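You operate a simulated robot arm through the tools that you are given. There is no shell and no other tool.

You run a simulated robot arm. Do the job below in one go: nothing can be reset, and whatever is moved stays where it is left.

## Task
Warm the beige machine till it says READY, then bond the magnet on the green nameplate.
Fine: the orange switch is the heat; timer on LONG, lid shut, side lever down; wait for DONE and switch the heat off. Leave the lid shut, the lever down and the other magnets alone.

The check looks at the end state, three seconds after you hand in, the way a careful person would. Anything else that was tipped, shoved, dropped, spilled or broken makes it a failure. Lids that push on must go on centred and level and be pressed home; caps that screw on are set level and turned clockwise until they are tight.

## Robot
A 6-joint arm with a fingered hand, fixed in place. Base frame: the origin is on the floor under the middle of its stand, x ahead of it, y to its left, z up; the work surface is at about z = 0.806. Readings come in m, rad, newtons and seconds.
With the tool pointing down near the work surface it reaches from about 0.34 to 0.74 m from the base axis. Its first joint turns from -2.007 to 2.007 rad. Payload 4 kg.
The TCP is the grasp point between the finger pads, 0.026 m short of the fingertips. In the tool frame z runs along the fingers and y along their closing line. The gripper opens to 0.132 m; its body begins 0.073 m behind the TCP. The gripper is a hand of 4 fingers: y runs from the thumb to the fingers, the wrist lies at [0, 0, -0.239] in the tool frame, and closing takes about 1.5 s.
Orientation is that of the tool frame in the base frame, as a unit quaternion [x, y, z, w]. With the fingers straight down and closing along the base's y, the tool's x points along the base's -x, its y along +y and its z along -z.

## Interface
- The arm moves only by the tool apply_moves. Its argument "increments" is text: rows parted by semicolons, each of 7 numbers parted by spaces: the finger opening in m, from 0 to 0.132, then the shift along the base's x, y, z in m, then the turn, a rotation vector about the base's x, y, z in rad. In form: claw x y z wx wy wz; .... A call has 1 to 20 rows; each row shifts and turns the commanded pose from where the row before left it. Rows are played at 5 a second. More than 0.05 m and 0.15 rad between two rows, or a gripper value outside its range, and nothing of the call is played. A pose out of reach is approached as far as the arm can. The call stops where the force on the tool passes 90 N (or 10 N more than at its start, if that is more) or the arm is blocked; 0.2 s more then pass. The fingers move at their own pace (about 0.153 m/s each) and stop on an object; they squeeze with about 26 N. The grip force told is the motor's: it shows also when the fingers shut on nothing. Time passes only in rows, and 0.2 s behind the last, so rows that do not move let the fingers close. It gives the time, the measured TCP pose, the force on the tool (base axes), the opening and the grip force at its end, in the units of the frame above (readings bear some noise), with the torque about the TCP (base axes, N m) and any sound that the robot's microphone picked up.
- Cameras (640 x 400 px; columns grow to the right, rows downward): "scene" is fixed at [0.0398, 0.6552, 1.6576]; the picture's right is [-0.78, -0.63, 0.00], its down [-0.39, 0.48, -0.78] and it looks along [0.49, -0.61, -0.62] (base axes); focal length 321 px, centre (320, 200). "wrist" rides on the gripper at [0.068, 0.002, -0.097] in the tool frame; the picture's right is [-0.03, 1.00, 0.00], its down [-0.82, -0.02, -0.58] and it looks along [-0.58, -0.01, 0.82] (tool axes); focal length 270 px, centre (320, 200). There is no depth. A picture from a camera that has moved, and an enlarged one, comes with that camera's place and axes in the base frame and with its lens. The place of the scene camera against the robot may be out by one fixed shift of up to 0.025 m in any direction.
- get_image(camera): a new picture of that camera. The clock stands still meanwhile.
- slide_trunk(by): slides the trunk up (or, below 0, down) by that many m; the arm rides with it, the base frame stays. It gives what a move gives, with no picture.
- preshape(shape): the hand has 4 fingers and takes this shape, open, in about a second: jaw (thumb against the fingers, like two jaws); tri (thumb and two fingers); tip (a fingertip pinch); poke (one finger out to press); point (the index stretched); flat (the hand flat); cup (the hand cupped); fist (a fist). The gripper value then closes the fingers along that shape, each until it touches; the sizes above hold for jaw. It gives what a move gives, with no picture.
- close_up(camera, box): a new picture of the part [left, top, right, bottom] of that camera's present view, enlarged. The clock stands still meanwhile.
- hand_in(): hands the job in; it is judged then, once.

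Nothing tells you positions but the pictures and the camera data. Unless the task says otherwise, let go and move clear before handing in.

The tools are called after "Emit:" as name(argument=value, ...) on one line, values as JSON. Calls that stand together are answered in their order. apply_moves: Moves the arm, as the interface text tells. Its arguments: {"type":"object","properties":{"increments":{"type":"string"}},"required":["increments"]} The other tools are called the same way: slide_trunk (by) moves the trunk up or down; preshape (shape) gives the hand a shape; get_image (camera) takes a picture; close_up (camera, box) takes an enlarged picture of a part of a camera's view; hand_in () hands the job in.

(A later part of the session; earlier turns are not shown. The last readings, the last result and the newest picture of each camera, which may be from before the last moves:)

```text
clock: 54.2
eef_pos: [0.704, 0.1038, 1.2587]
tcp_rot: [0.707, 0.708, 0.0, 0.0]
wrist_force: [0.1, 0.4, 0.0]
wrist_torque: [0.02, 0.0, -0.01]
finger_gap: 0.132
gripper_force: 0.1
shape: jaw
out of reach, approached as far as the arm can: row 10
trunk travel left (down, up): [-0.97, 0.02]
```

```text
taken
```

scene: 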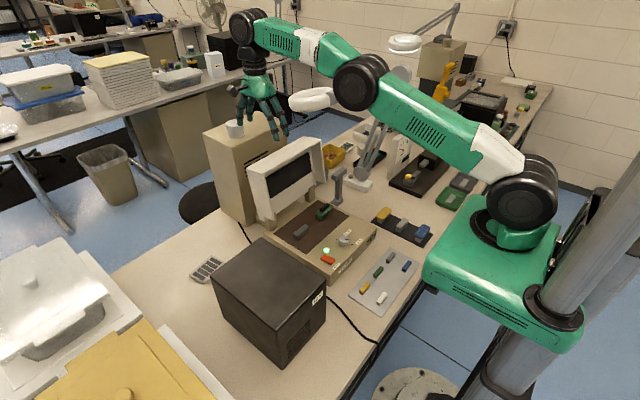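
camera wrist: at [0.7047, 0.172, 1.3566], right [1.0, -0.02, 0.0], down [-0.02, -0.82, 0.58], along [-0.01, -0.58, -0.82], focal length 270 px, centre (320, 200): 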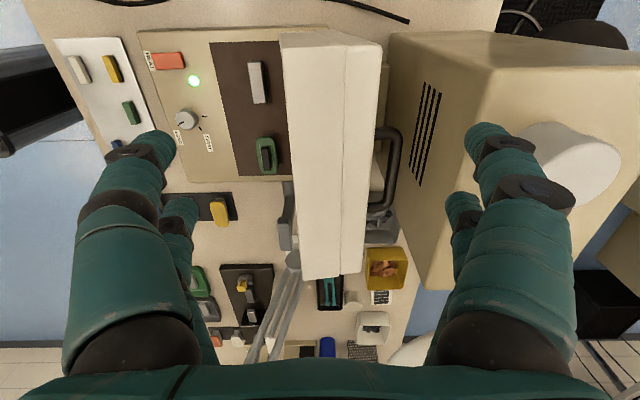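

This gives a clear top view. The lid top spans x≈0.677–0.755, the handle reaches to about x=0.805 at y<0.06, and the tower face is at x≈0.83. My fingers straddle the lid beside the handle, so I'll descend.

Emit:
apply_moves(increments="0.132 0.002 0 -0.03 0 0 0; 0.132 0.002 0 -0.03 0 0 0; 0.132 0.002 0 -0.03 0 0 0; 0.132 0 0 0 0 0 0")

Emit:
get_image(camera="wrist")

Emit:
close_up(camera="scene", box=[200, 80, 340, 230])

```text
clock: 55.2
eef_pos: [0.7088, 0.1021, 1.169]
tcp_rot: [0.706, 0.708, 0.001, 0.0]
wrist_force: [0.7, -0.3, -0.3]
wrist_torque: [0.01, -0.03, 0.01]
finger_gap: 0.1319
gripper_force: 0.0
shape: jaw
trunk travel left (down, up): [-0.97, 0.02]
```

```text
taken
camera wrist: at [0.7105, 0.1705, 1.2675], right [1.0, -0.02, 0.0], down [-0.02, -0.82, 0.58], along [-0.01, -0.58, -0.82], focal length 270 px, centre (320, 200)
```

wrist: 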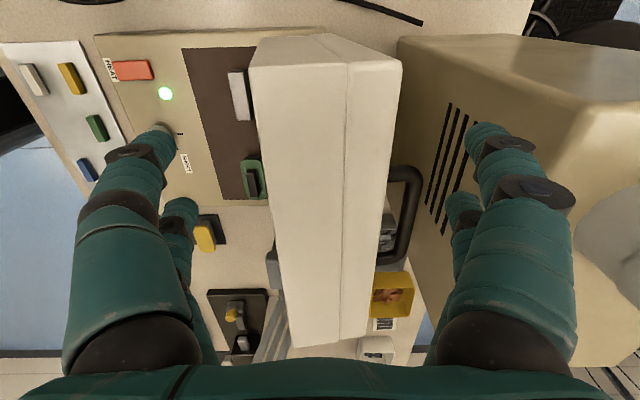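

```text
2.67 times, centred on (270, 155) of scene
camera zoom: at [0.0398, 0.6552, 1.6576], right [-0.78, -0.63, 0.0], down [-0.39, 0.48, -0.78], along [0.49, -0.61, -0.62], focal length 855 px, centre (453, 320)
```

zoom: 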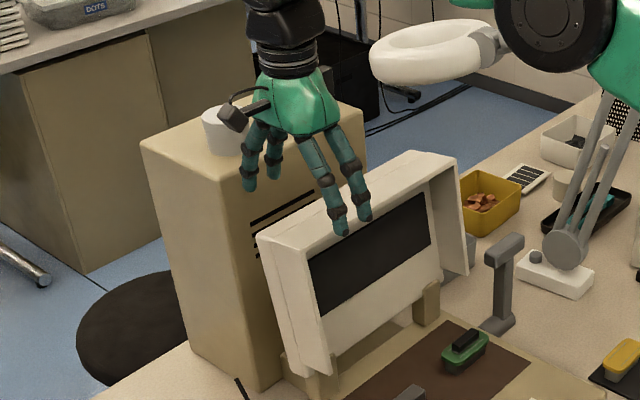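

Clearances look fine. Descending so the fingers sit about 5 cm below the lid's top edge.

Emit:
apply_moves(increments="0.132 0 0 -0.025 0 0 0; 0.132 0 0 -0.025 0 0 0; 0.132 0 0 -0.025 0 0 0; 0.132 0 0 0 0 0 0")

Emit:
get_image(camera="wrist")

Emit:
close_up(camera="scene", box=[200, 80, 340, 230])

```text
clock: 56.2
eef_pos: [0.7109, 0.1035, 1.0932]
tcp_rot: [0.707, 0.708, 0.0, -0.001]
wrist_force: [0.6, 0.0, 0.0]
wrist_torque: [-0.04, 0.03, 0.0]
finger_gap: 0.1319
gripper_force: 0.1
shape: jaw
trunk travel left (down, up): [-0.97, 0.02]
```

```text
taken
camera wrist: at [0.7115, 0.172, 1.1919], right [1.0, -0.02, 0.0], down [-0.02, -0.82, 0.58], along [-0.01, -0.58, -0.82], focal length 270 px, centre (320, 200)
```

wrist: 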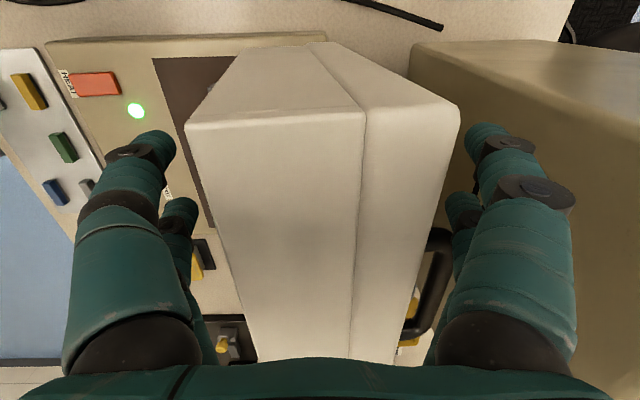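

```text
2.67 times, centred on (270, 155) of scene
camera zoom: at [0.0398, 0.6552, 1.6576], right [-0.78, -0.63, 0.0], down [-0.39, 0.48, -0.78], along [0.49, -0.61, -0.62], focal length 855 px, centre (453, 320)
```

zoom: 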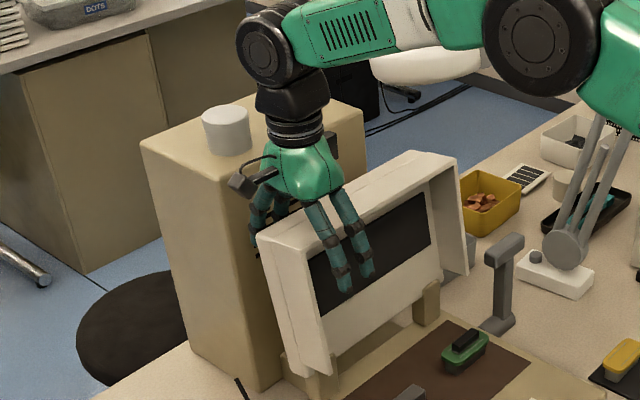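

The hand straddles the lid now. I'll narrow the opening slightly to make a loose cage, then start pulling toward the robot to see how the lid behaves.

Emit:
apply_moves(increments="0.105 0 0 0 0 0 0; 0.105 0 0 0 0 0 0; 0.105 -0.01 0 0 0 0 0; 0.105 -0.01 0 0 0 0 0; 0.105 -0.01 0 0 0 0 0; 0.105 0 0 0 0 0 0")

Emit:
get_image(camera="wrist")

Emit:
close_up(camera="scene", box=[200, 80, 340, 230])

```text
clock: 57.6
eef_pos: [0.681, 0.1029, 1.0943]
tcp_rot: [0.707, 0.708, 0.0, 0.0]
wrist_force: [-0.3, -0.5, -0.1]
wrist_torque: [0.01, -0.01, 0.0]
finger_gap: 0.1053
gripper_force: 0.1
shape: jaw
trunk travel left (down, up): [-0.97, 0.02]
```

```text
taken
camera wrist: at [0.6811, 0.1713, 1.1927], right [1.0, -0.02, 0.0], down [-0.02, -0.82, 0.58], along [-0.01, -0.58, -0.82], focal length 270 px, centre (320, 200)
```

wrist: 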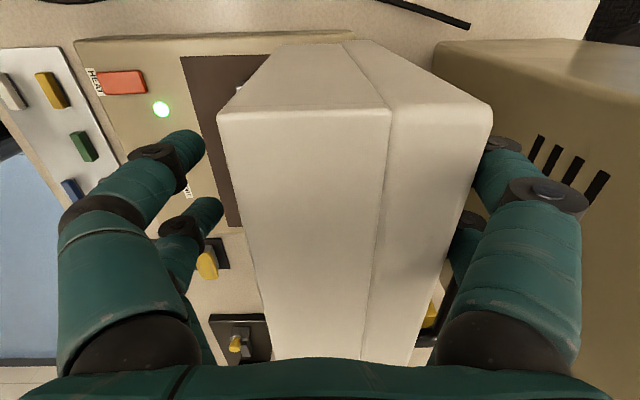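

```text
2.67 times, centred on (270, 155) of scene
camera zoom: at [0.0398, 0.6552, 1.6576], right [-0.78, -0.63, 0.0], down [-0.39, 0.48, -0.78], along [0.49, -0.61, -0.62], focal length 855 px, centre (453, 320)
```

zoom: 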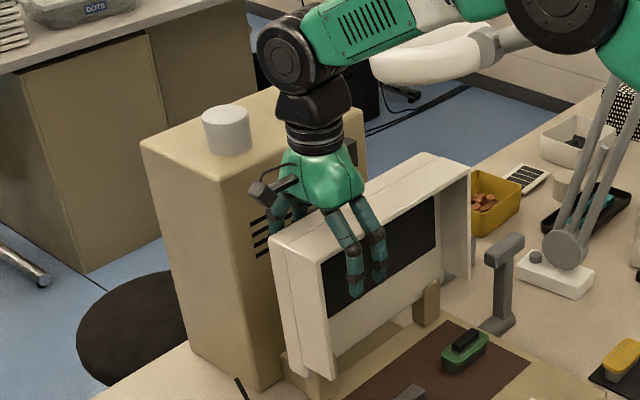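

The lid follows with almost no force and is now about vertical. I'll keep moving along the hinge arc, tilting the hand with it.

Emit:
apply_moves(increments="0.105 -0.0193 0 -0.0019 0 -0.1 0; 0.105 -0.0191 0 -0.0038 0 -0.1 0; 0.105 0 0 0 0 0 0; 0.105 0 0 0 0 0 0")

Emit:
get_image(camera="wrist")

Emit:
close_up(camera="scene", box=[200, 80, 340, 230])

```text
clock: 58.6
eef_pos: [0.6416, 0.104, 1.0899]
tcp_rot: [0.703, 0.704, 0.071, 0.071]
wrist_force: [-0.2, -0.2, 0.1]
wrist_torque: [-0.05, -0.03, 0.03]
finger_gap: 0.1055
gripper_force: 0.1
shape: jaw
trunk travel left (down, up): [-0.97, 0.02]
```

```text
taken
camera wrist: at [0.6232, 0.1714, 1.1859], right [0.98, -0.02, 0.2], down [-0.13, -0.82, 0.56], along [0.15, -0.58, -0.8], focal length 270 px, centre (320, 200)
```

wrist: 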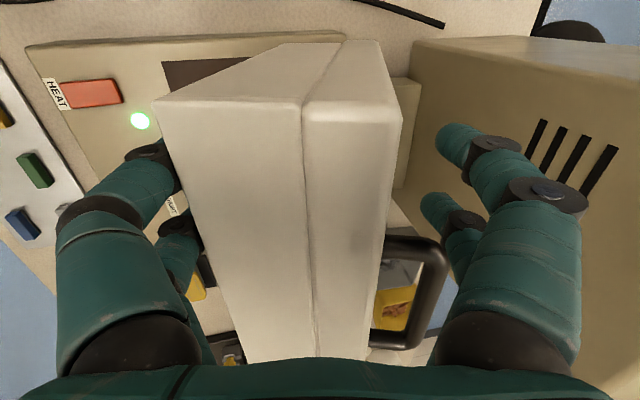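

```text
2.67 times, centred on (270, 155) of scene
camera zoom: at [0.0398, 0.6552, 1.6576], right [-0.78, -0.63, 0.0], down [-0.39, 0.48, -0.78], along [0.49, -0.61, -0.62], focal length 855 px, centre (453, 320)
```

zoom: 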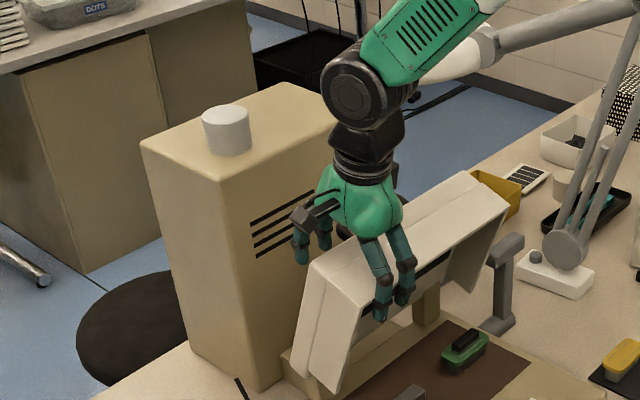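

The lid has tipped past vertical and now rests on my front fingers, so I can lower it under control. Continuing along the arc.

Emit:
apply_moves(increments="0.105 -0.0185 0 -0.0056 0 -0.1 0; 0.105 -0.0179 0 -0.0075 0 -0.1 0; 0.105 0 0 0 0 0 0; 0.105 0 0 0 0 0 0")

Emit:
get_image(camera="wrist")

Emit:
close_up(camera="scene", box=[220, 80, 380, 250])

```text
clock: 59.6
eef_pos: [0.6047, 0.1017, 1.0769]
tcp_rot: [0.693, 0.693, 0.141, 0.141]
wrist_force: [-1.0, -1.1, -0.2]
wrist_torque: [0.02, 0.0, 0.1]
finger_gap: 0.1053
gripper_force: 0.0
shape: jaw
trunk travel left (down, up): [-0.97, 0.02]
```

```text
taken
camera wrist: at [0.5681, 0.1707, 1.1675], right [0.92, -0.02, 0.39], down [-0.24, -0.82, 0.52], along [0.31, -0.58, -0.76], focal length 270 px, centre (320, 200)
```

wrist: 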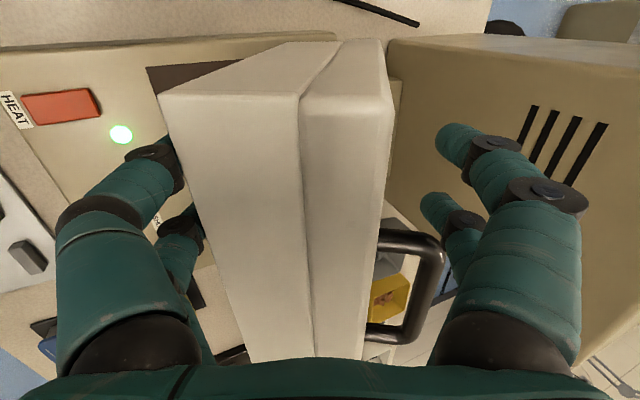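

```text
2.35 times, centred on (300, 165) of scene
camera zoom: at [0.0398, 0.6552, 1.6576], right [-0.78, -0.63, 0.0], down [-0.39, 0.48, -0.78], along [0.49, -0.61, -0.62], focal length 754 px, centre (367, 282)
```

zoom: 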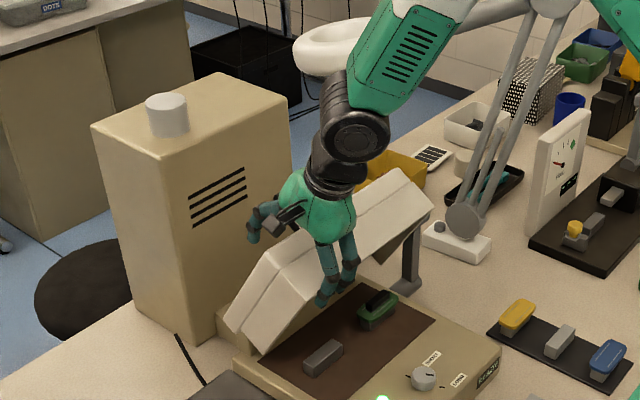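

It works well. Continuing to lower the lid.

Emit:
apply_moves(increments="0.105 -0.0171 0 -0.0092 0 -0.1 0; 0.105 -0.0161 0 -0.011 0 -0.1 0; 0.105 0 0 0 0 0 0; 0.105 0 0 0 0 0 0")

Emit:
get_image(camera="wrist")

Emit:
close_up(camera="scene", box=[220, 80, 380, 250])

```text
clock: 60.6
eef_pos: [0.5946, 0.0893, 1.0675]
tcp_rot: [0.692, 0.684, 0.139, 0.183]
wrist_force: [-2.1, 9.3, -1.3]
wrist_torque: [-0.06, 0.06, 0.49]
finger_gap: 0.1051
gripper_force: 0.0
shape: jaw
out of reach, approached as far as the arm can: row 1, 2
trunk travel left (down, up): [-0.97, 0.02]
```

```text
taken
camera wrist: at [0.5536, 0.1642, 1.1532], right [0.9, -0.02, 0.45], down [-0.29, -0.78, 0.55], along [0.34, -0.63, -0.7], focal length 270 px, centre (320, 200)
```

wrist: 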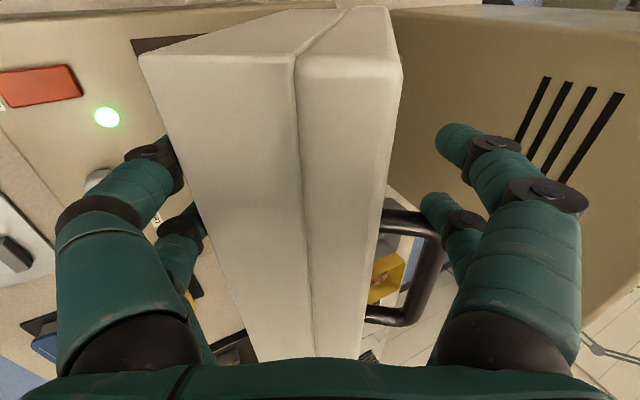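

```text
2.35 times, centred on (300, 165) of scene
camera zoom: at [0.0398, 0.6552, 1.6576], right [-0.78, -0.63, 0.0], down [-0.39, 0.48, -0.78], along [0.49, -0.61, -0.62], focal length 754 px, centre (367, 282)
```

zoom: 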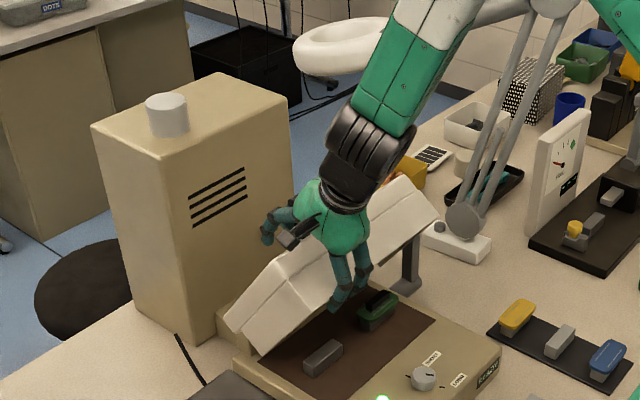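

The arm is near its singular posture again because the trunk is high. I'll lower the trunk in small steps, which also eases the lid down, and then recover the hand's orientation.

Emit:
slide_trunk(by=-0.03)

Emit:
get_image(camera="wrist")

Emit:
close_up(camera="scene", box=[220, 80, 380, 250])

```text
clock: 61.4
eef_pos: [0.5912, 0.0874, 1.0377]
tcp_rot: [0.693, 0.684, 0.139, 0.182]
wrist_force: [-12.9, 1.4, 6.3]
wrist_torque: [-0.13, 0.34, 0.28]
finger_gap: 0.106
gripper_force: 0.1
shape: jaw
trunk travel left (down, up): [-0.94, 0.05]
```

```text
taken
camera wrist: at [0.5522, 0.1618, 1.1238], right [0.89, -0.02, 0.45], down [-0.3, -0.78, 0.55], along [0.33, -0.63, -0.7], focal length 270 px, centre (320, 200)
```

wrist: 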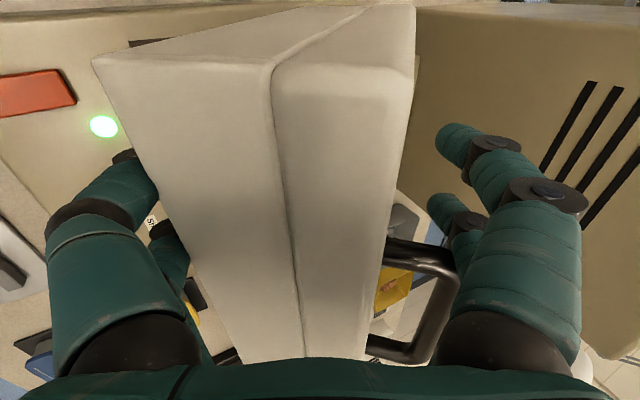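

```text
2.35 times, centred on (300, 165) of scene
camera zoom: at [0.0398, 0.6552, 1.6576], right [-0.78, -0.63, 0.0], down [-0.39, 0.48, -0.78], along [0.49, -0.61, -0.62], focal length 754 px, centre (367, 282)
```

zoom: 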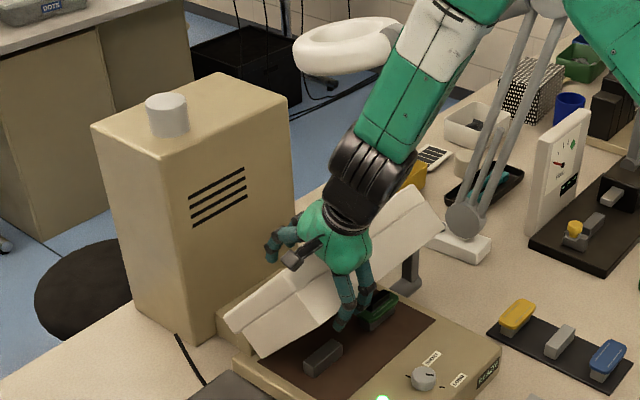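

Some side force has built up, and the hand has drifted toward the handle in y. I'll back the hand out slightly along its fingers, shift it to +y and straighten it a little.

Emit:
apply_moves(increments="0.12 -0.004 0.004 0.01 0.015 0 0.006; 0.12 -0.004 0.004 0.01 0.015 0 0.006; 0.12 0 0 0 0 0 0")

Emit:
get_image(camera="wrist")

Emit:
close_up(camera="scene", box=[220, 80, 380, 250])

```text
clock: 62.2
eef_pos: [0.586, 0.0967, 1.0575]
tcp_rot: [0.691, 0.686, 0.151, 0.172]
wrist_force: [-0.1, -1.5, -1.2]
wrist_torque: [-0.04, -0.05, 0.05]
finger_gap: 0.1199
gripper_force: 0.2
shape: jaw
trunk travel left (down, up): [-0.94, 0.05]
```

```text
taken
camera wrist: at [0.5447, 0.1677, 1.1455], right [0.9, -0.03, 0.45], down [-0.29, -0.8, 0.53], along [0.34, -0.6, -0.72], focal length 270 px, centre (320, 200)
```

wrist: 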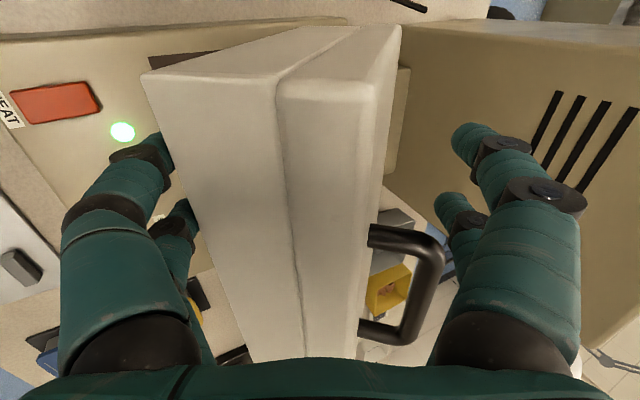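

```text
2.35 times, centred on (300, 165) of scene
camera zoom: at [0.0398, 0.6552, 1.6576], right [-0.78, -0.63, 0.0], down [-0.39, 0.48, -0.78], along [0.49, -0.61, -0.62], focal length 754 px, centre (367, 282)
```

zoom: 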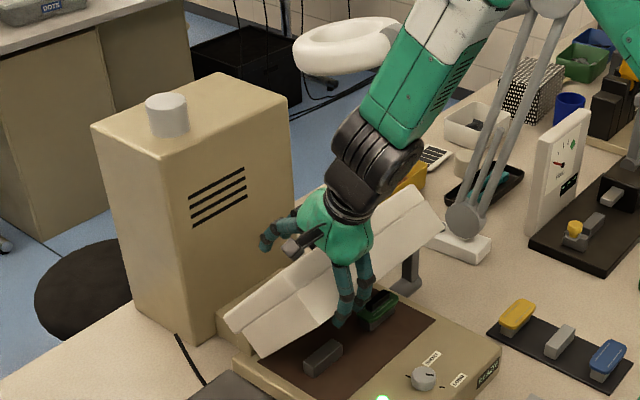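

Forces are clear again. I'll repeat the small cycle, trunk down a bit and then arm up along the fingers, to improve the posture.

Emit:
slide_trunk(by=-0.03)

Emit:
apply_moves(increments="0.12 -0.005 0.002 0.013 0.015 0 0.006; 0.12 -0.005 0.002 0.013 0.01 0 0.006; 0.12 0 0 0 0 0 0")

Emit:
get_image(camera="wrist")

Emit:
close_up(camera="scene", box=[220, 80, 380, 250])

```text
clock: 62.9
eef_pos: [0.5835, 0.0945, 1.0289]
tcp_rot: [0.691, 0.686, 0.152, 0.172]
wrist_force: [-16.7, -0.6, 4.8]
wrist_torque: [0.06, 0.74, 0.08]
finger_gap: 0.1208
gripper_force: 0.1
shape: jaw
trunk travel left (down, up): [-0.91, 0.08]
```

```text
clock: 63.7
eef_pos: [0.5759, 0.1002, 1.0545]
tcp_rot: [0.689, 0.688, 0.161, 0.162]
wrist_force: [-0.2, 0.2, -1.0]
wrist_torque: [0.02, -0.04, 0.02]
finger_gap: 0.12
gripper_force: 0.1
shape: jaw
trunk travel left (down, up): [-0.91, 0.08]
```

```text
taken
camera wrist: at [0.5336, 0.1699, 1.1436], right [0.9, -0.03, 0.44], down [-0.28, -0.82, 0.51], along [0.35, -0.58, -0.74], focal length 270 px, centre (320, 200)
```

wrist: 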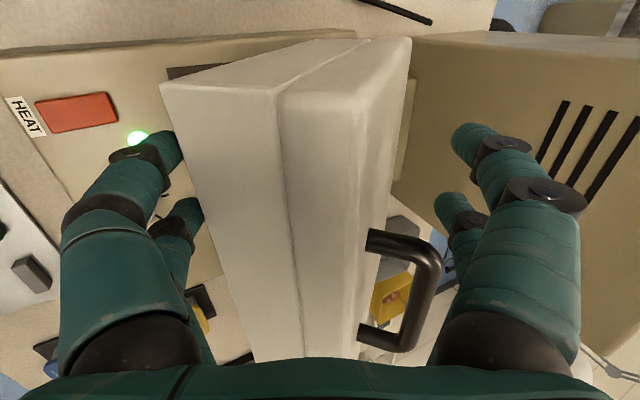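

```text
2.35 times, centred on (300, 165) of scene
camera zoom: at [0.0398, 0.6552, 1.6576], right [-0.78, -0.63, 0.0], down [-0.39, 0.48, -0.78], along [0.49, -0.61, -0.62], focal length 754 px, centre (367, 282)
```

zoom: 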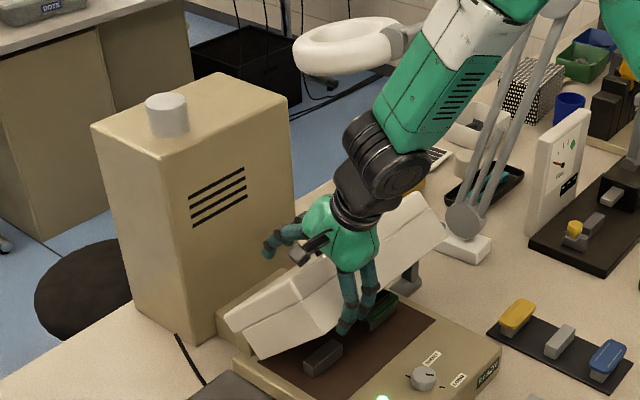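

The orientation is recovered and the lid rests on the front fingers at roughly 35° forward. I'll continue rotating along the arc from this better posture.

Emit:
apply_moves(increments="0.12 0 0 0 0 -0.065 0; 0.12 0 0 0 0 -0.065 0; 0.12 -0.0155 0 -0.0127 0 -0.1 0; 0.12 0 0 0 0 0 0")

Emit:
get_image(camera="wrist")

Emit:
close_up(camera="scene", box=[220, 80, 380, 250])

```text
clock: 64.7
eef_pos: [0.5648, 0.0865, 1.0457]
tcp_rot: [0.687, 0.677, 0.165, 0.207]
wrist_force: [-1.7, 1.8, -2.0]
wrist_torque: [0.08, 0.03, -0.06]
finger_gap: 0.1203
gripper_force: 0.0
shape: jaw
out of reach, approached as far as the arm can: row 2, 3
trunk travel left (down, up): [-0.91, 0.08]
```

```text
taken
camera wrist: at [0.5184, 0.1613, 1.1279], right [0.86, -0.02, 0.51], down [-0.33, -0.78, 0.53], along [0.38, -0.63, -0.68], focal length 270 px, centre (320, 200)
```

wrist: 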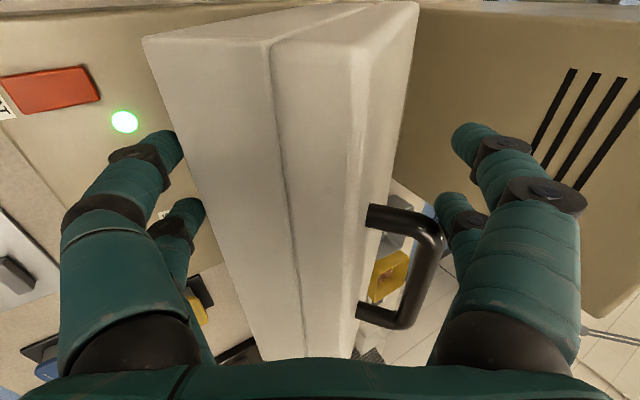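

```text
2.35 times, centred on (300, 165) of scene
camera zoom: at [0.0398, 0.6552, 1.6576], right [-0.78, -0.63, 0.0], down [-0.39, 0.48, -0.78], along [0.49, -0.61, -0.62], focal length 754 px, centre (367, 282)
```

zoom: 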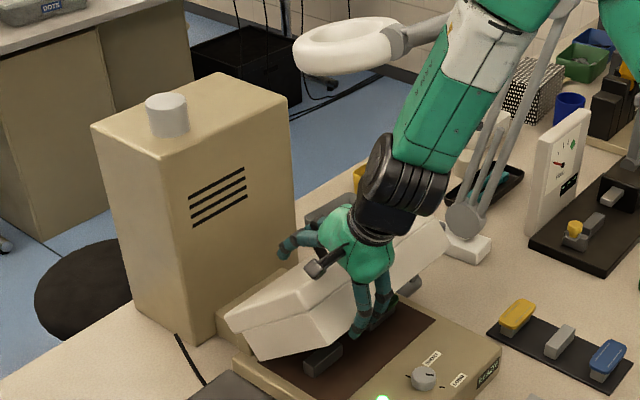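

I need a lower trunk for more tilt. I'll do a few more small cycles, correcting the drift each time.

Emit:
slide_trunk(by=-0.025)

Emit:
apply_moves(increments="0.12 -0.004 0.007 0.013 0.027 0.016 0.014; 0.12 -0.004 0.006 0.013 0.027 0.016 0.014; 0.12 0 0 0 0 0 0")

Emit:
slide_trunk(by=-0.03)

Emit:
apply_moves(increments="0.12 -0.005 0 0.013 0 0 0; 0.12 -0.005 0 0.013 0 0 0; 0.12 0 0 0 0 0 0")

Emit:
get_image(camera="wrist")

Emit:
close_up(camera="scene", box=[220, 80, 380, 250])

```text
clock: 65.4
eef_pos: [0.5637, 0.0875, 1.0211]
tcp_rot: [0.687, 0.677, 0.165, 0.206]
wrist_force: [-10.0, 1.0, -0.6]
wrist_torque: [0.07, 0.47, -0.01]
finger_gap: 0.1208
gripper_force: 0.1
shape: jaw
trunk travel left (down, up): [-0.885, 0.105]
```

```text
clock: 66.2
eef_pos: [0.5565, 0.1001, 1.047]
tcp_rot: [0.686, 0.684, 0.175, 0.175]
wrist_force: [-0.4, 1.3, -0.3]
wrist_torque: [0.01, -0.03, 0.02]
finger_gap: 0.1202
gripper_force: 0.1
shape: jaw
trunk travel left (down, up): [-0.885, 0.105]
```

```text
clock: 67.0
eef_pos: [0.5566, 0.101, 1.0165]
tcp_rot: [0.685, 0.685, 0.176, 0.175]
wrist_force: [-1.2, -0.2, 0.1]
wrist_torque: [-0.01, -0.01, 0.01]
finger_gap: 0.12
gripper_force: 0.0
shape: jaw
trunk travel left (down, up): [-0.855, 0.135]
```

```text
clock: 67.8
eef_pos: [0.5487, 0.0997, 1.0422]
tcp_rot: [0.685, 0.684, 0.176, 0.176]
wrist_force: [0.9, -0.2, -0.5]
wrist_torque: [-0.01, 0.0, -0.02]
finger_gap: 0.12
gripper_force: 0.0
shape: jaw
trunk travel left (down, up): [-0.855, 0.135]
```

```text
taken
camera wrist: at [0.5025, 0.1686, 1.1308], right [0.88, -0.03, 0.48], down [-0.3, -0.82, 0.5], along [0.38, -0.58, -0.72], focal length 270 px, centre (320, 200)
```

wrist: 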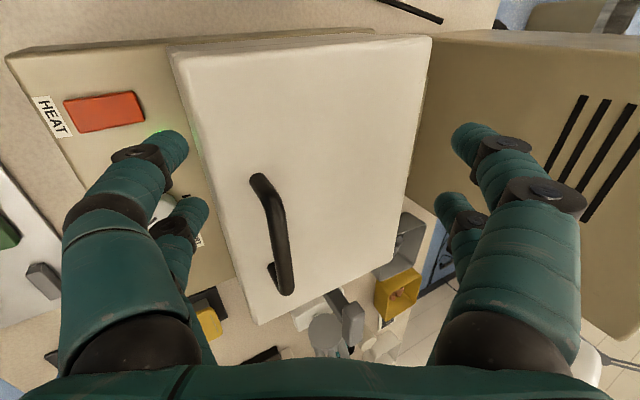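

```text
2.35 times, centred on (300, 165) of scene
camera zoom: at [0.0398, 0.6552, 1.6576], right [-0.78, -0.63, 0.0], down [-0.39, 0.48, -0.78], along [0.49, -0.61, -0.62], focal length 754 px, centre (367, 282)
```

zoom: 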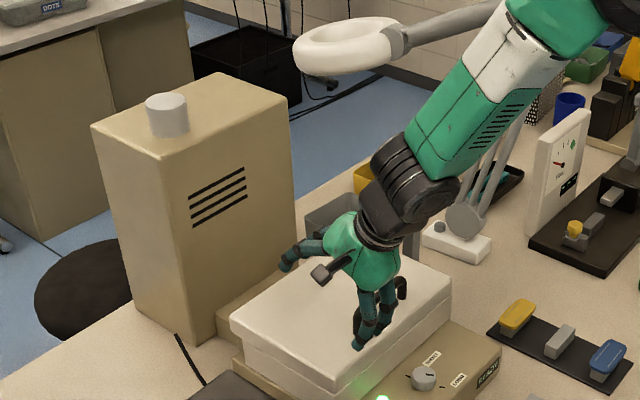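

The lid slid off the fingers and is down now. I'll lift the hand clear, straighten it, and look at how the lid sits.

Emit:
apply_moves(increments="0.12 -0.005 0 0.03 0 0 0; 0.12 -0.005 0 0.03 0 0.1 0; 0.12 -0.01 0 0.03 0 0.1 0; 0.12 -0.01 0 0.03 0 0.1 0; 0.12 -0.01 0 0.02 0 0.1 0; 0.12 0 0 0 0 0.1 0; 0.12 0 0 0 0 0 0; 0.12 0 0 0 0 0 0")

Emit:
get_image(camera="wrist")

Emit:
close_up(camera="scene", box=[230, 140, 410, 300])

```text
clock: 69.6
eef_pos: [0.5074, 0.1003, 1.1825]
tcp_rot: [0.708, 0.706, 0.0, 0.0]
wrist_force: [0.5, 0.1, -0.8]
wrist_torque: [-0.03, 0.01, -0.02]
finger_gap: 0.12
gripper_force: 0.0
shape: jaw
trunk travel left (down, up): [-0.855, 0.135]
```

```text
taken
camera wrist: at [0.5083, 0.17, 1.2816], right [1.0, -0.03, 0.0], down [-0.02, -0.82, 0.58], along [-0.02, -0.58, -0.82], focal length 270 px, centre (320, 200)
```

wrist: 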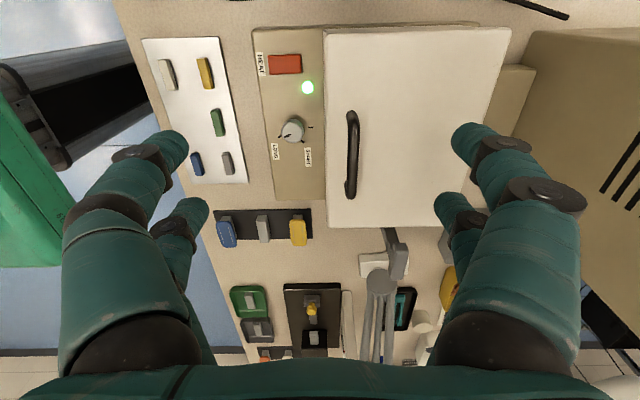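

```text
2.50 times, centred on (320, 220) of scene
camera zoom: at [0.0398, 0.6552, 1.6576], right [-0.78, -0.63, 0.0], down [-0.39, 0.48, -0.78], along [0.49, -0.61, -0.62], focal length 802 px, centre (320, 150)
```

zoom: 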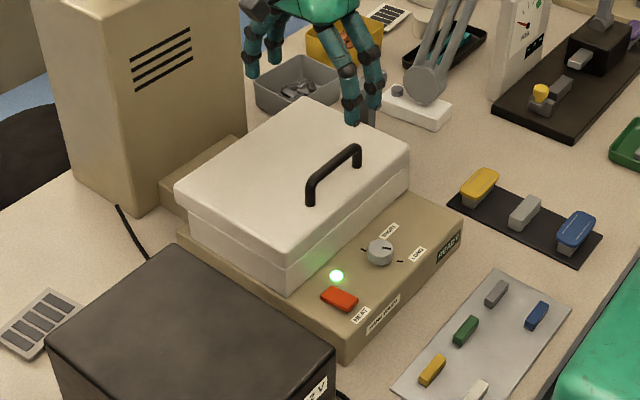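

The lid is closed. Next is the side lever on the -y side, so I'll zoom in on the lid seam and the lever.

Emit:
close_up(camera="wrist", box=[300, 180, 460, 310])

Emit:
close_up(camera="scene", box=[260, 180, 390, 290])

Emit:
close_up(camera="scene", box=[320, 150, 380, 210])

```text
3.08 times, centred on (380, 245) of wrist
camera zoom: at [0.5083, 0.17, 1.2816], right [1.0, -0.03, 0.0], down [-0.02, -0.82, 0.58], along [-0.02, -0.58, -0.82], focal length 832 px, centre (135, 62)
```

zoom: 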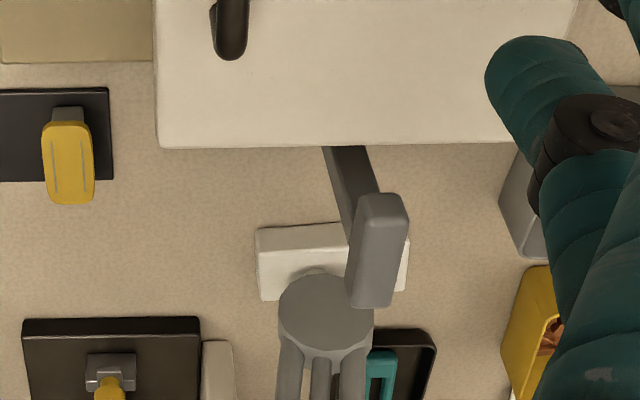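

```text
3.64 times, centred on (325, 235) of scene
camera zoom: at [0.0398, 0.6552, 1.6576], right [-0.78, -0.63, 0.0], down [-0.39, 0.48, -0.78], along [0.49, -0.61, -0.62], focal length 1166 px, centre (302, 73)
```

zoom: 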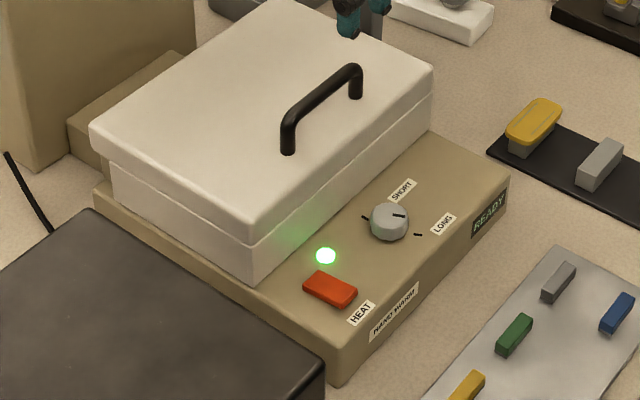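

```text
6.67 times, centred on (350, 180) of scene
camera zoom: at [0.0398, 0.6552, 1.6576], right [-0.78, -0.63, 0.0], down [-0.39, 0.48, -0.78], along [0.49, -0.61, -0.62], focal length 2137 px, centre (120, 333)
```

zoom: 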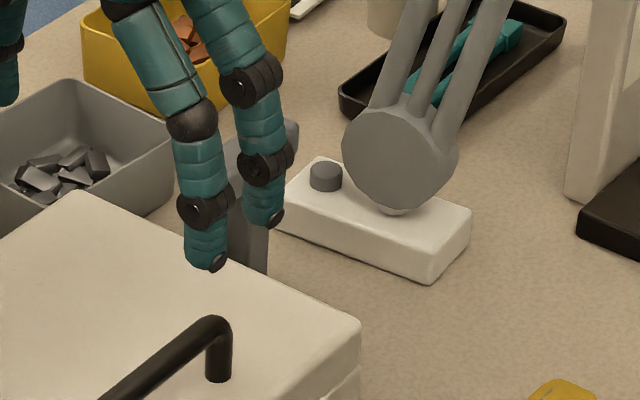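

The lid sits flush on the machine. The lever's grip bar is near (0.626, -0.173, 0.977), standing upright. I'll rotate the hand back to neutral, lower the trunk for a good posture, and then come in behind the grip from above.

Emit:
apply_moves(increments="0.12 0.005 -0.01 0.03 0 0 0.14; 0.12 0.005 -0.01 0.03 0 0 0.14; 0.1 0.005 -0.01 0.03 0 0 0.14; 0.08 0.005 -0.01 0.02 0 0 0.14; 0.06 0.005 -0.01 0.01 0 0 0.14; 0.04 0.005 -0.01 0 0 0 0.14; 0.02 0 0 0 0 0 0.14; 0 0 0 0 0 0 0.14; 0 0 0 0 0 0 0.15; 0 0 0 0 0 0 0.15; 0 0 0 0 0 0 0.15; 0 0 0 0 0 0 0; 0 0 0 0 0 0 0")

Emit:
slide_trunk(by=-0.13)

Emit:
get_image(camera="wrist")

Emit:
get_image(camera="scene")

```text
clock: 72.4
eef_pos: [0.5357, 0.0399, 1.3031]
tcp_rot: [0.001, 1.0, 0.0, 0.001]
wrist_force: [0.0, 0.4, -0.7]
wrist_torque: [0.05, 0.01, -0.05]
finger_gap: 0.0
gripper_force: 26.1
shape: jaw
trunk travel left (down, up): [-0.855, 0.135]
```

```text
clock: 74.0
eef_pos: [0.5349, 0.0408, 1.1726]
tcp_rot: [0.0, 1.0, 0.0, 0.0]
wrist_force: [-0.5, 0.1, 0.1]
wrist_torque: [-0.03, 0.03, 0.0]
finger_gap: 0.0
gripper_force: 26.4
shape: jaw
trunk travel left (down, up): [-0.725, 0.265]
```

```text
taken
camera wrist: at [0.4672, 0.0428, 1.2716], right [0.03, 1.0, 0.0], down [0.82, -0.02, 0.58], along [0.58, -0.02, -0.82], focal length 270 px, centre (320, 200)
```

wrist: 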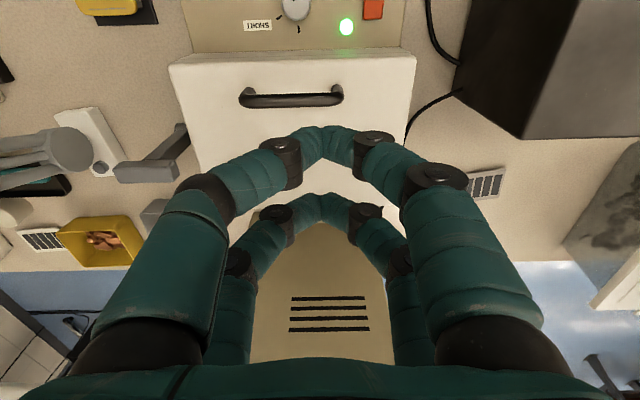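

```text
taken
```

scene: 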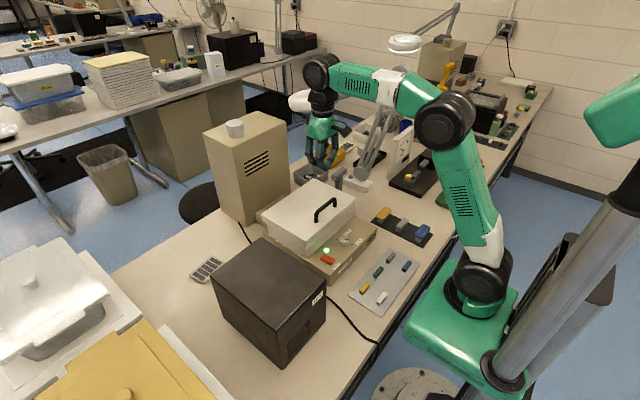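

I'll zoom in on the lever from this angle to pin down its pivot and grip.

Emit:
close_up(camera="wrist", box=[80, 90, 240, 220])

Emit:
close_up(camera="scene", box=[310, 150, 380, 220])

```text
3.08 times, centred on (160, 155) of wrist
camera zoom: at [0.4672, 0.0428, 1.2716], right [0.03, 1.0, 0.0], down [0.82, -0.02, 0.58], along [0.58, -0.02, -0.82], focal length 832 px, centre (812, 338)
```

zoom: 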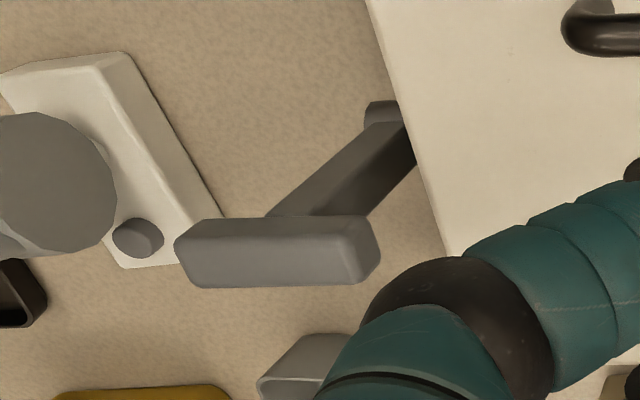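

```text
5.71 times, centred on (345, 185) of scene
camera zoom: at [0.0398, 0.6552, 1.6576], right [-0.78, -0.63, 0.0], down [-0.39, 0.48, -0.78], along [0.49, -0.61, -0.62], focal length 1832 px, centre (177, 286)
```

zoom: 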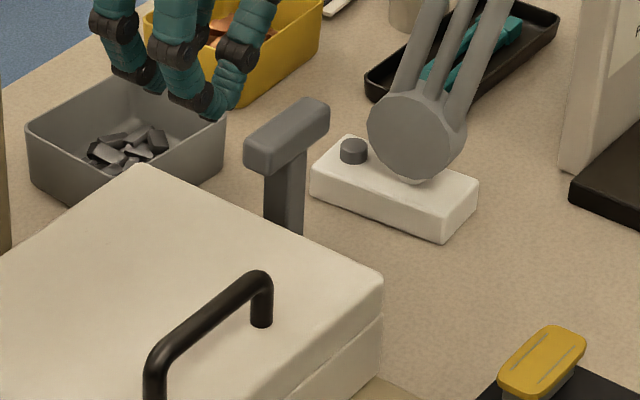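

The lever leans back slightly (+x), pivoting near (0.606, -0.137, 0.872), so down means toward the robot. I need reach behind the grip, so I'll raise the trunk again and position the closed hand behind it.

Emit:
slide_trunk(by=0.12)

Emit:
apply_moves(increments="0 0.02 -0.03 -0.01 0 0 0; 0 0.02 -0.035 -0.02 0 0 0; 0 0.02 -0.035 -0.025 0 0 0; 0 0.025 -0.035 -0.025 0 0 0; 0 0.025 -0.035 -0.025 0 0 0; 0 0.025 -0.035 -0.025 0 0 0; 0 0.02 -0.014 -0.025 0 0 0; 0 0 0 -0.02 0 0 0; 0 0 0 0 0 0 0; 0 0 0 0 0 0 0")

Emit:
get_image(camera="wrist")

Emit:
close_up(camera="scene", box=[270, 60, 420, 230])

```text
clock: 75.5
eef_pos: [0.5365, 0.0408, 1.2937]
tcp_rot: [0.0, 1.0, 0.0, 0.0]
wrist_force: [0.6, -0.4, -0.4]
wrist_torque: [-0.02, 0.02, 0.04]
finger_gap: 0.0001
gripper_force: 25.9
shape: jaw
trunk travel left (down, up): [-0.845, 0.145]
```

```text
clock: 77.7
eef_pos: [0.6859, -0.1784, 1.1157]
tcp_rot: [0.001, 1.0, 0.001, 0.0]
wrist_force: [1.1, 0.7, 0.3]
wrist_torque: [-0.01, -0.01, 0.01]
finger_gap: 0.0003
gripper_force: 25.8
shape: jaw
out of reach, approached as far as the arm can: row 7
trunk travel left (down, up): [-0.845, 0.145]
```

```text
taken
camera wrist: at [0.6169, -0.1746, 1.2151], right [0.03, 1.0, 0.0], down [0.82, -0.02, 0.58], along [0.58, -0.02, -0.82], focal length 270 px, centre (320, 200)
```

wrist: 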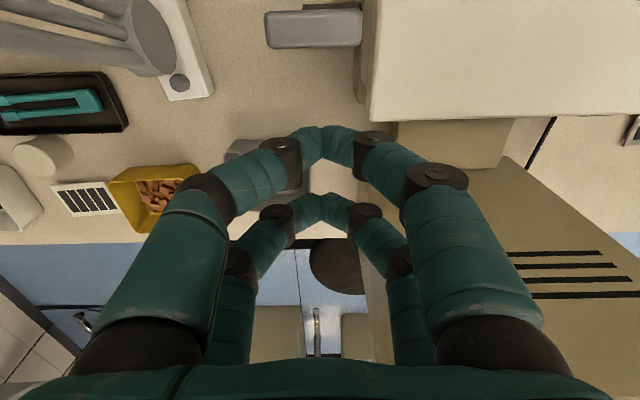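

```text
2.35 times, centred on (345, 145) of scene
camera zoom: at [0.0398, 0.6552, 1.6576], right [-0.78, -0.63, 0.0], down [-0.39, 0.48, -0.78], along [0.49, -0.61, -0.62], focal length 754 px, centre (261, 329)
```

zoom: 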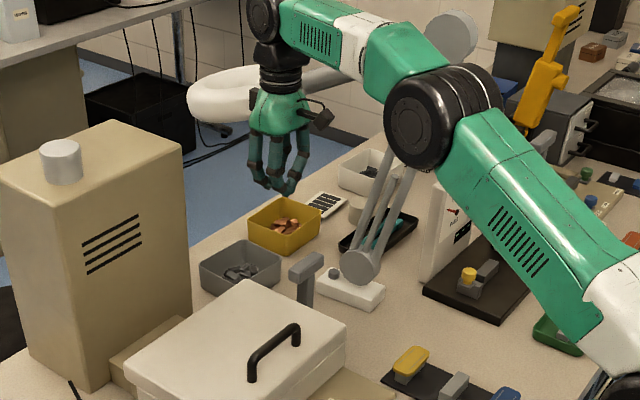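

The closed fingers are just behind the lever grip. I'll descend and then push toward the robot.

Emit:
apply_moves(increments="0 0.003 0 -0.03 0 0 0; 0 0.002 0 -0.03 0 0 0; 0 0 0 -0.03 0 0 0; 0 0 0 -0.03 0 0 0; 0 0 0 -0.01 0 0 0; 0 0 0 0 0 0 0")

Emit:
get_image(camera="wrist")

Emit:
close_up(camera="scene", box=[290, 110, 400, 230])

```text
clock: 79.1
eef_pos: [0.6895, -0.1762, 0.986]
tcp_rot: [0.002, 1.0, 0.0, 0.0]
wrist_force: [0.3, -0.3, 0.4]
wrist_torque: [-0.02, 0.01, -0.03]
finger_gap: 0.0001
gripper_force: 26.2
shape: jaw
trunk travel left (down, up): [-0.845, 0.145]
```

```text
taken
camera wrist: at [0.6199, -0.1754, 1.0849], right [0.03, 1.0, 0.0], down [0.82, -0.02, 0.58], along [0.58, -0.02, -0.82], focal length 270 px, centre (320, 200)
```

wrist: 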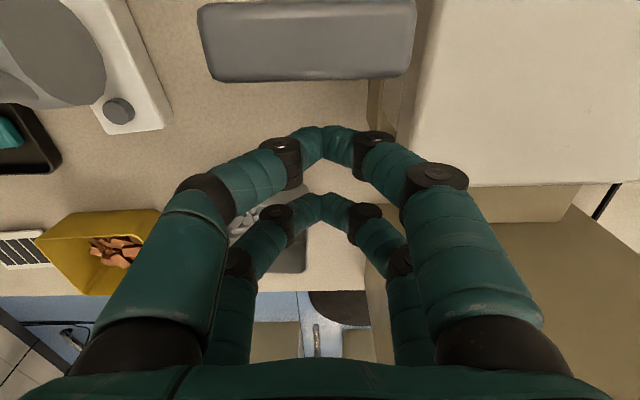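

```text
3.33 times, centred on (345, 170) of scene
camera zoom: at [0.0398, 0.6552, 1.6576], right [-0.78, -0.63, 0.0], down [-0.39, 0.48, -0.78], along [0.49, -0.61, -0.62], focal length 1069 px, centre (237, 300)
```

zoom: 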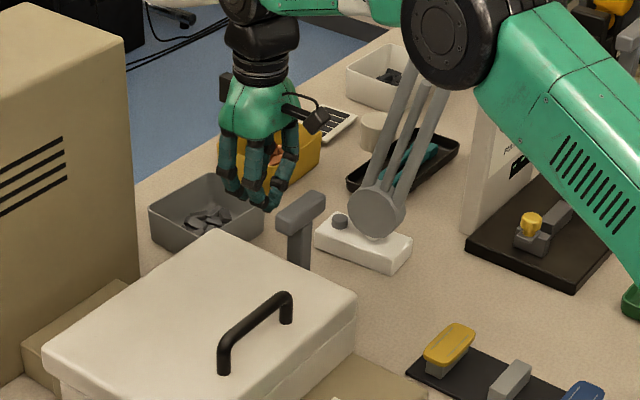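

Pushing the lever toward the robot in small steps.

Emit:
apply_moves(increments="0 -0.015 0 0 0 0 0; 0 -0.015 0 0 0 0 0; 0 -0.015 0 0.001 0 0 0; 0 -0.015 0 0.001 0 0 0; 0 0 0 0 0 0 0")

Emit:
get_image(camera="wrist")

Emit:
close_up(camera="scene", box=[290, 110, 400, 230])

```text
clock: 80.3
eef_pos: [0.63, -0.176, 0.9884]
tcp_rot: [0.001, 1.0, 0.001, 0.0]
wrist_force: [0.1, -0.4, -0.5]
wrist_torque: [0.04, -0.01, -0.02]
finger_gap: 0.0
gripper_force: 26.2
shape: jaw
trunk travel left (down, up): [-0.845, 0.145]
```

```text
taken
camera wrist: at [0.5608, -0.1745, 1.0865], right [0.03, 1.0, 0.0], down [0.82, -0.02, 0.58], along [0.58, -0.02, -0.82], focal length 270 px, centre (320, 200)
```

wrist: 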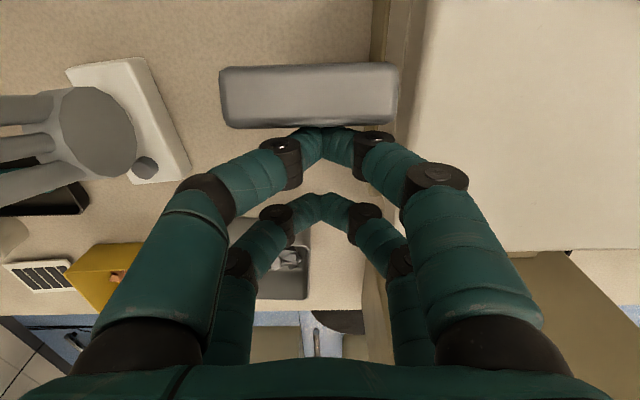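

```text
3.33 times, centred on (345, 170) of scene
camera zoom: at [0.0398, 0.6552, 1.6576], right [-0.78, -0.63, 0.0], down [-0.39, 0.48, -0.78], along [0.49, -0.61, -0.62], focal length 1069 px, centre (237, 300)
```

zoom: 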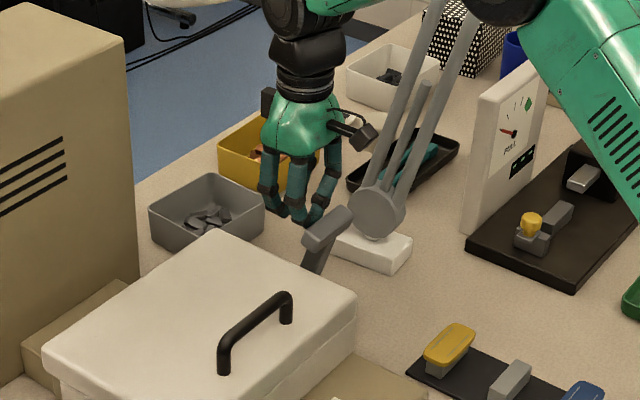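

The lever swings forward easily. Continuing, then I'll press down from above.

Emit:
apply_moves(increments="0 -0.015 0 0.001 0 0 0; 0 -0.015 0 0 0 0 0; 0 -0.013 0 0 0 0 0; 0 0 0 0 0 0 0")

Emit:
get_image(camera="wrist")

Emit:
close_up(camera="scene", box=[300, 130, 410, 250])

```text
clock: 81.3
eef_pos: [0.5882, -0.1764, 0.9883]
tcp_rot: [0.0, 1.0, 0.0, 0.0]
wrist_force: [-0.3, -0.1, 0.0]
wrist_torque: [-0.03, 0.0, 0.03]
finger_gap: 0.0
gripper_force: 26.0
shape: jaw
trunk travel left (down, up): [-0.845, 0.145]
```

```text
taken
camera wrist: at [0.5181, -0.1741, 1.0867], right [0.03, 1.0, 0.0], down [0.82, -0.02, 0.58], along [0.58, -0.02, -0.82], focal length 270 px, centre (320, 200)
```

wrist: 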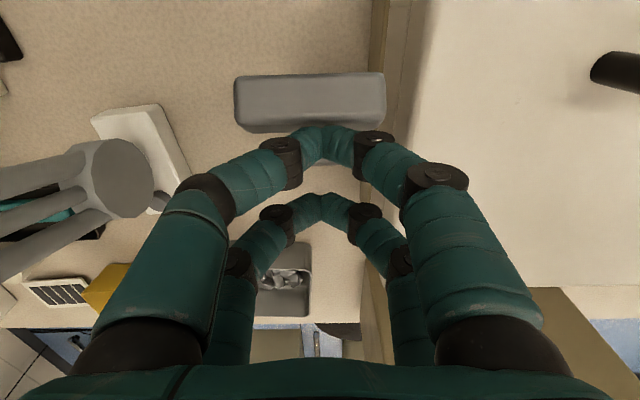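

```text
3.33 times, centred on (355, 190) of scene
camera zoom: at [0.0398, 0.6552, 1.6576], right [-0.78, -0.63, 0.0], down [-0.39, 0.48, -0.78], along [0.49, -0.61, -0.62], focal length 1069 px, centre (203, 233)
```

zoom: 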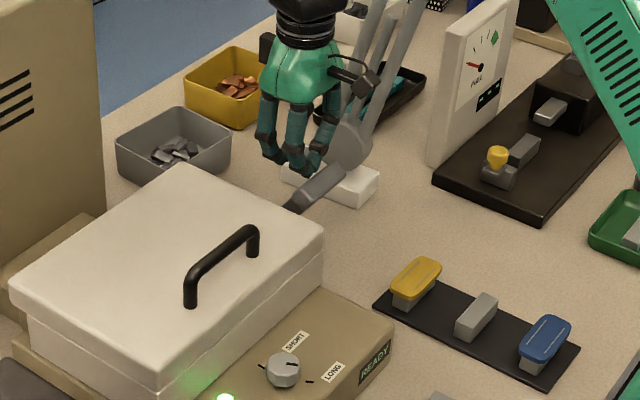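

The lever is at about 40–45°. I'll lift off, lower the trunk for a better posture, and then press the grip down from above.

Emit:
apply_moves(increments="0 0.005 0 0.03 0 0 0; 0 0 0 0.03 0 0 0; 0 -0.01 0 0.03 0 0 0; 0 -0.02 0 0.03 0 0 0; 0 0 0 0.01 0 0 0; 0 0 0 0 0 0 0")

Emit:
slide_trunk(by=-0.11)

Emit:
get_image(camera="wrist")

Emit:
close_up(camera="scene", box=[300, 130, 410, 250])

```text
clock: 82.7
eef_pos: [0.5623, -0.1756, 1.119]
tcp_rot: [0.001, 1.0, 0.0, 0.001]
wrist_force: [-0.5, 0.1, -0.9]
wrist_torque: [-0.02, -0.05, -0.02]
finger_gap: 0.0
gripper_force: 25.8
shape: jaw
trunk travel left (down, up): [-0.845, 0.145]
```

```text
clock: 84.1
eef_pos: [0.5638, -0.1767, 1.0099]
tcp_rot: [0.001, 1.0, 0.0, 0.0]
wrist_force: [-0.2, 0.7, -0.5]
wrist_torque: [-0.05, -0.01, -0.02]
finger_gap: 0.0
gripper_force: 26.0
shape: jaw
trunk travel left (down, up): [-0.735, 0.255]
```

```text
taken
camera wrist: at [0.4943, -0.1743, 1.1075], right [0.03, 1.0, 0.0], down [0.82, -0.02, 0.58], along [0.58, -0.02, -0.82], focal length 270 px, centre (320, 200)
```

wrist: 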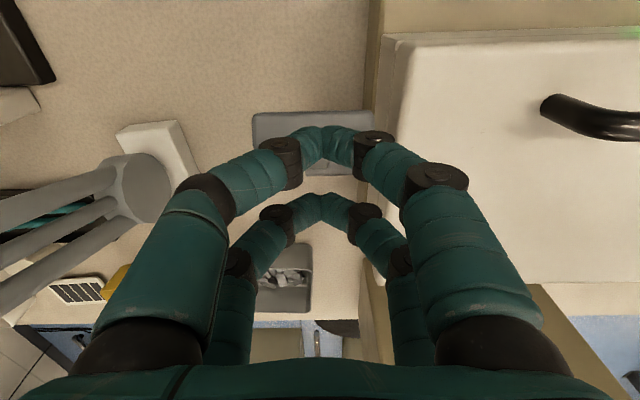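

```text
3.33 times, centred on (355, 190) of scene
camera zoom: at [0.0398, 0.6552, 1.6576], right [-0.78, -0.63, 0.0], down [-0.39, 0.48, -0.78], along [0.49, -0.61, -0.62], focal length 1069 px, centre (203, 233)
```

zoom: 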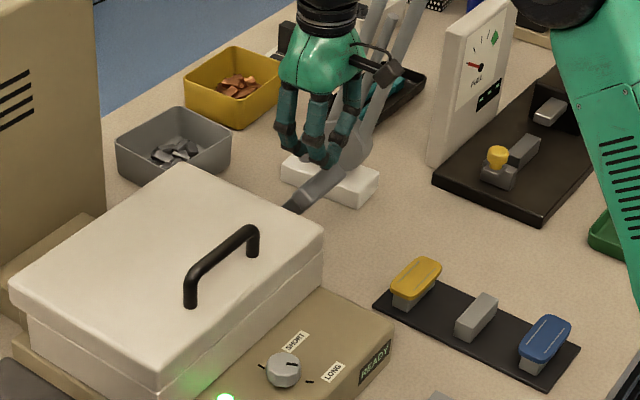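

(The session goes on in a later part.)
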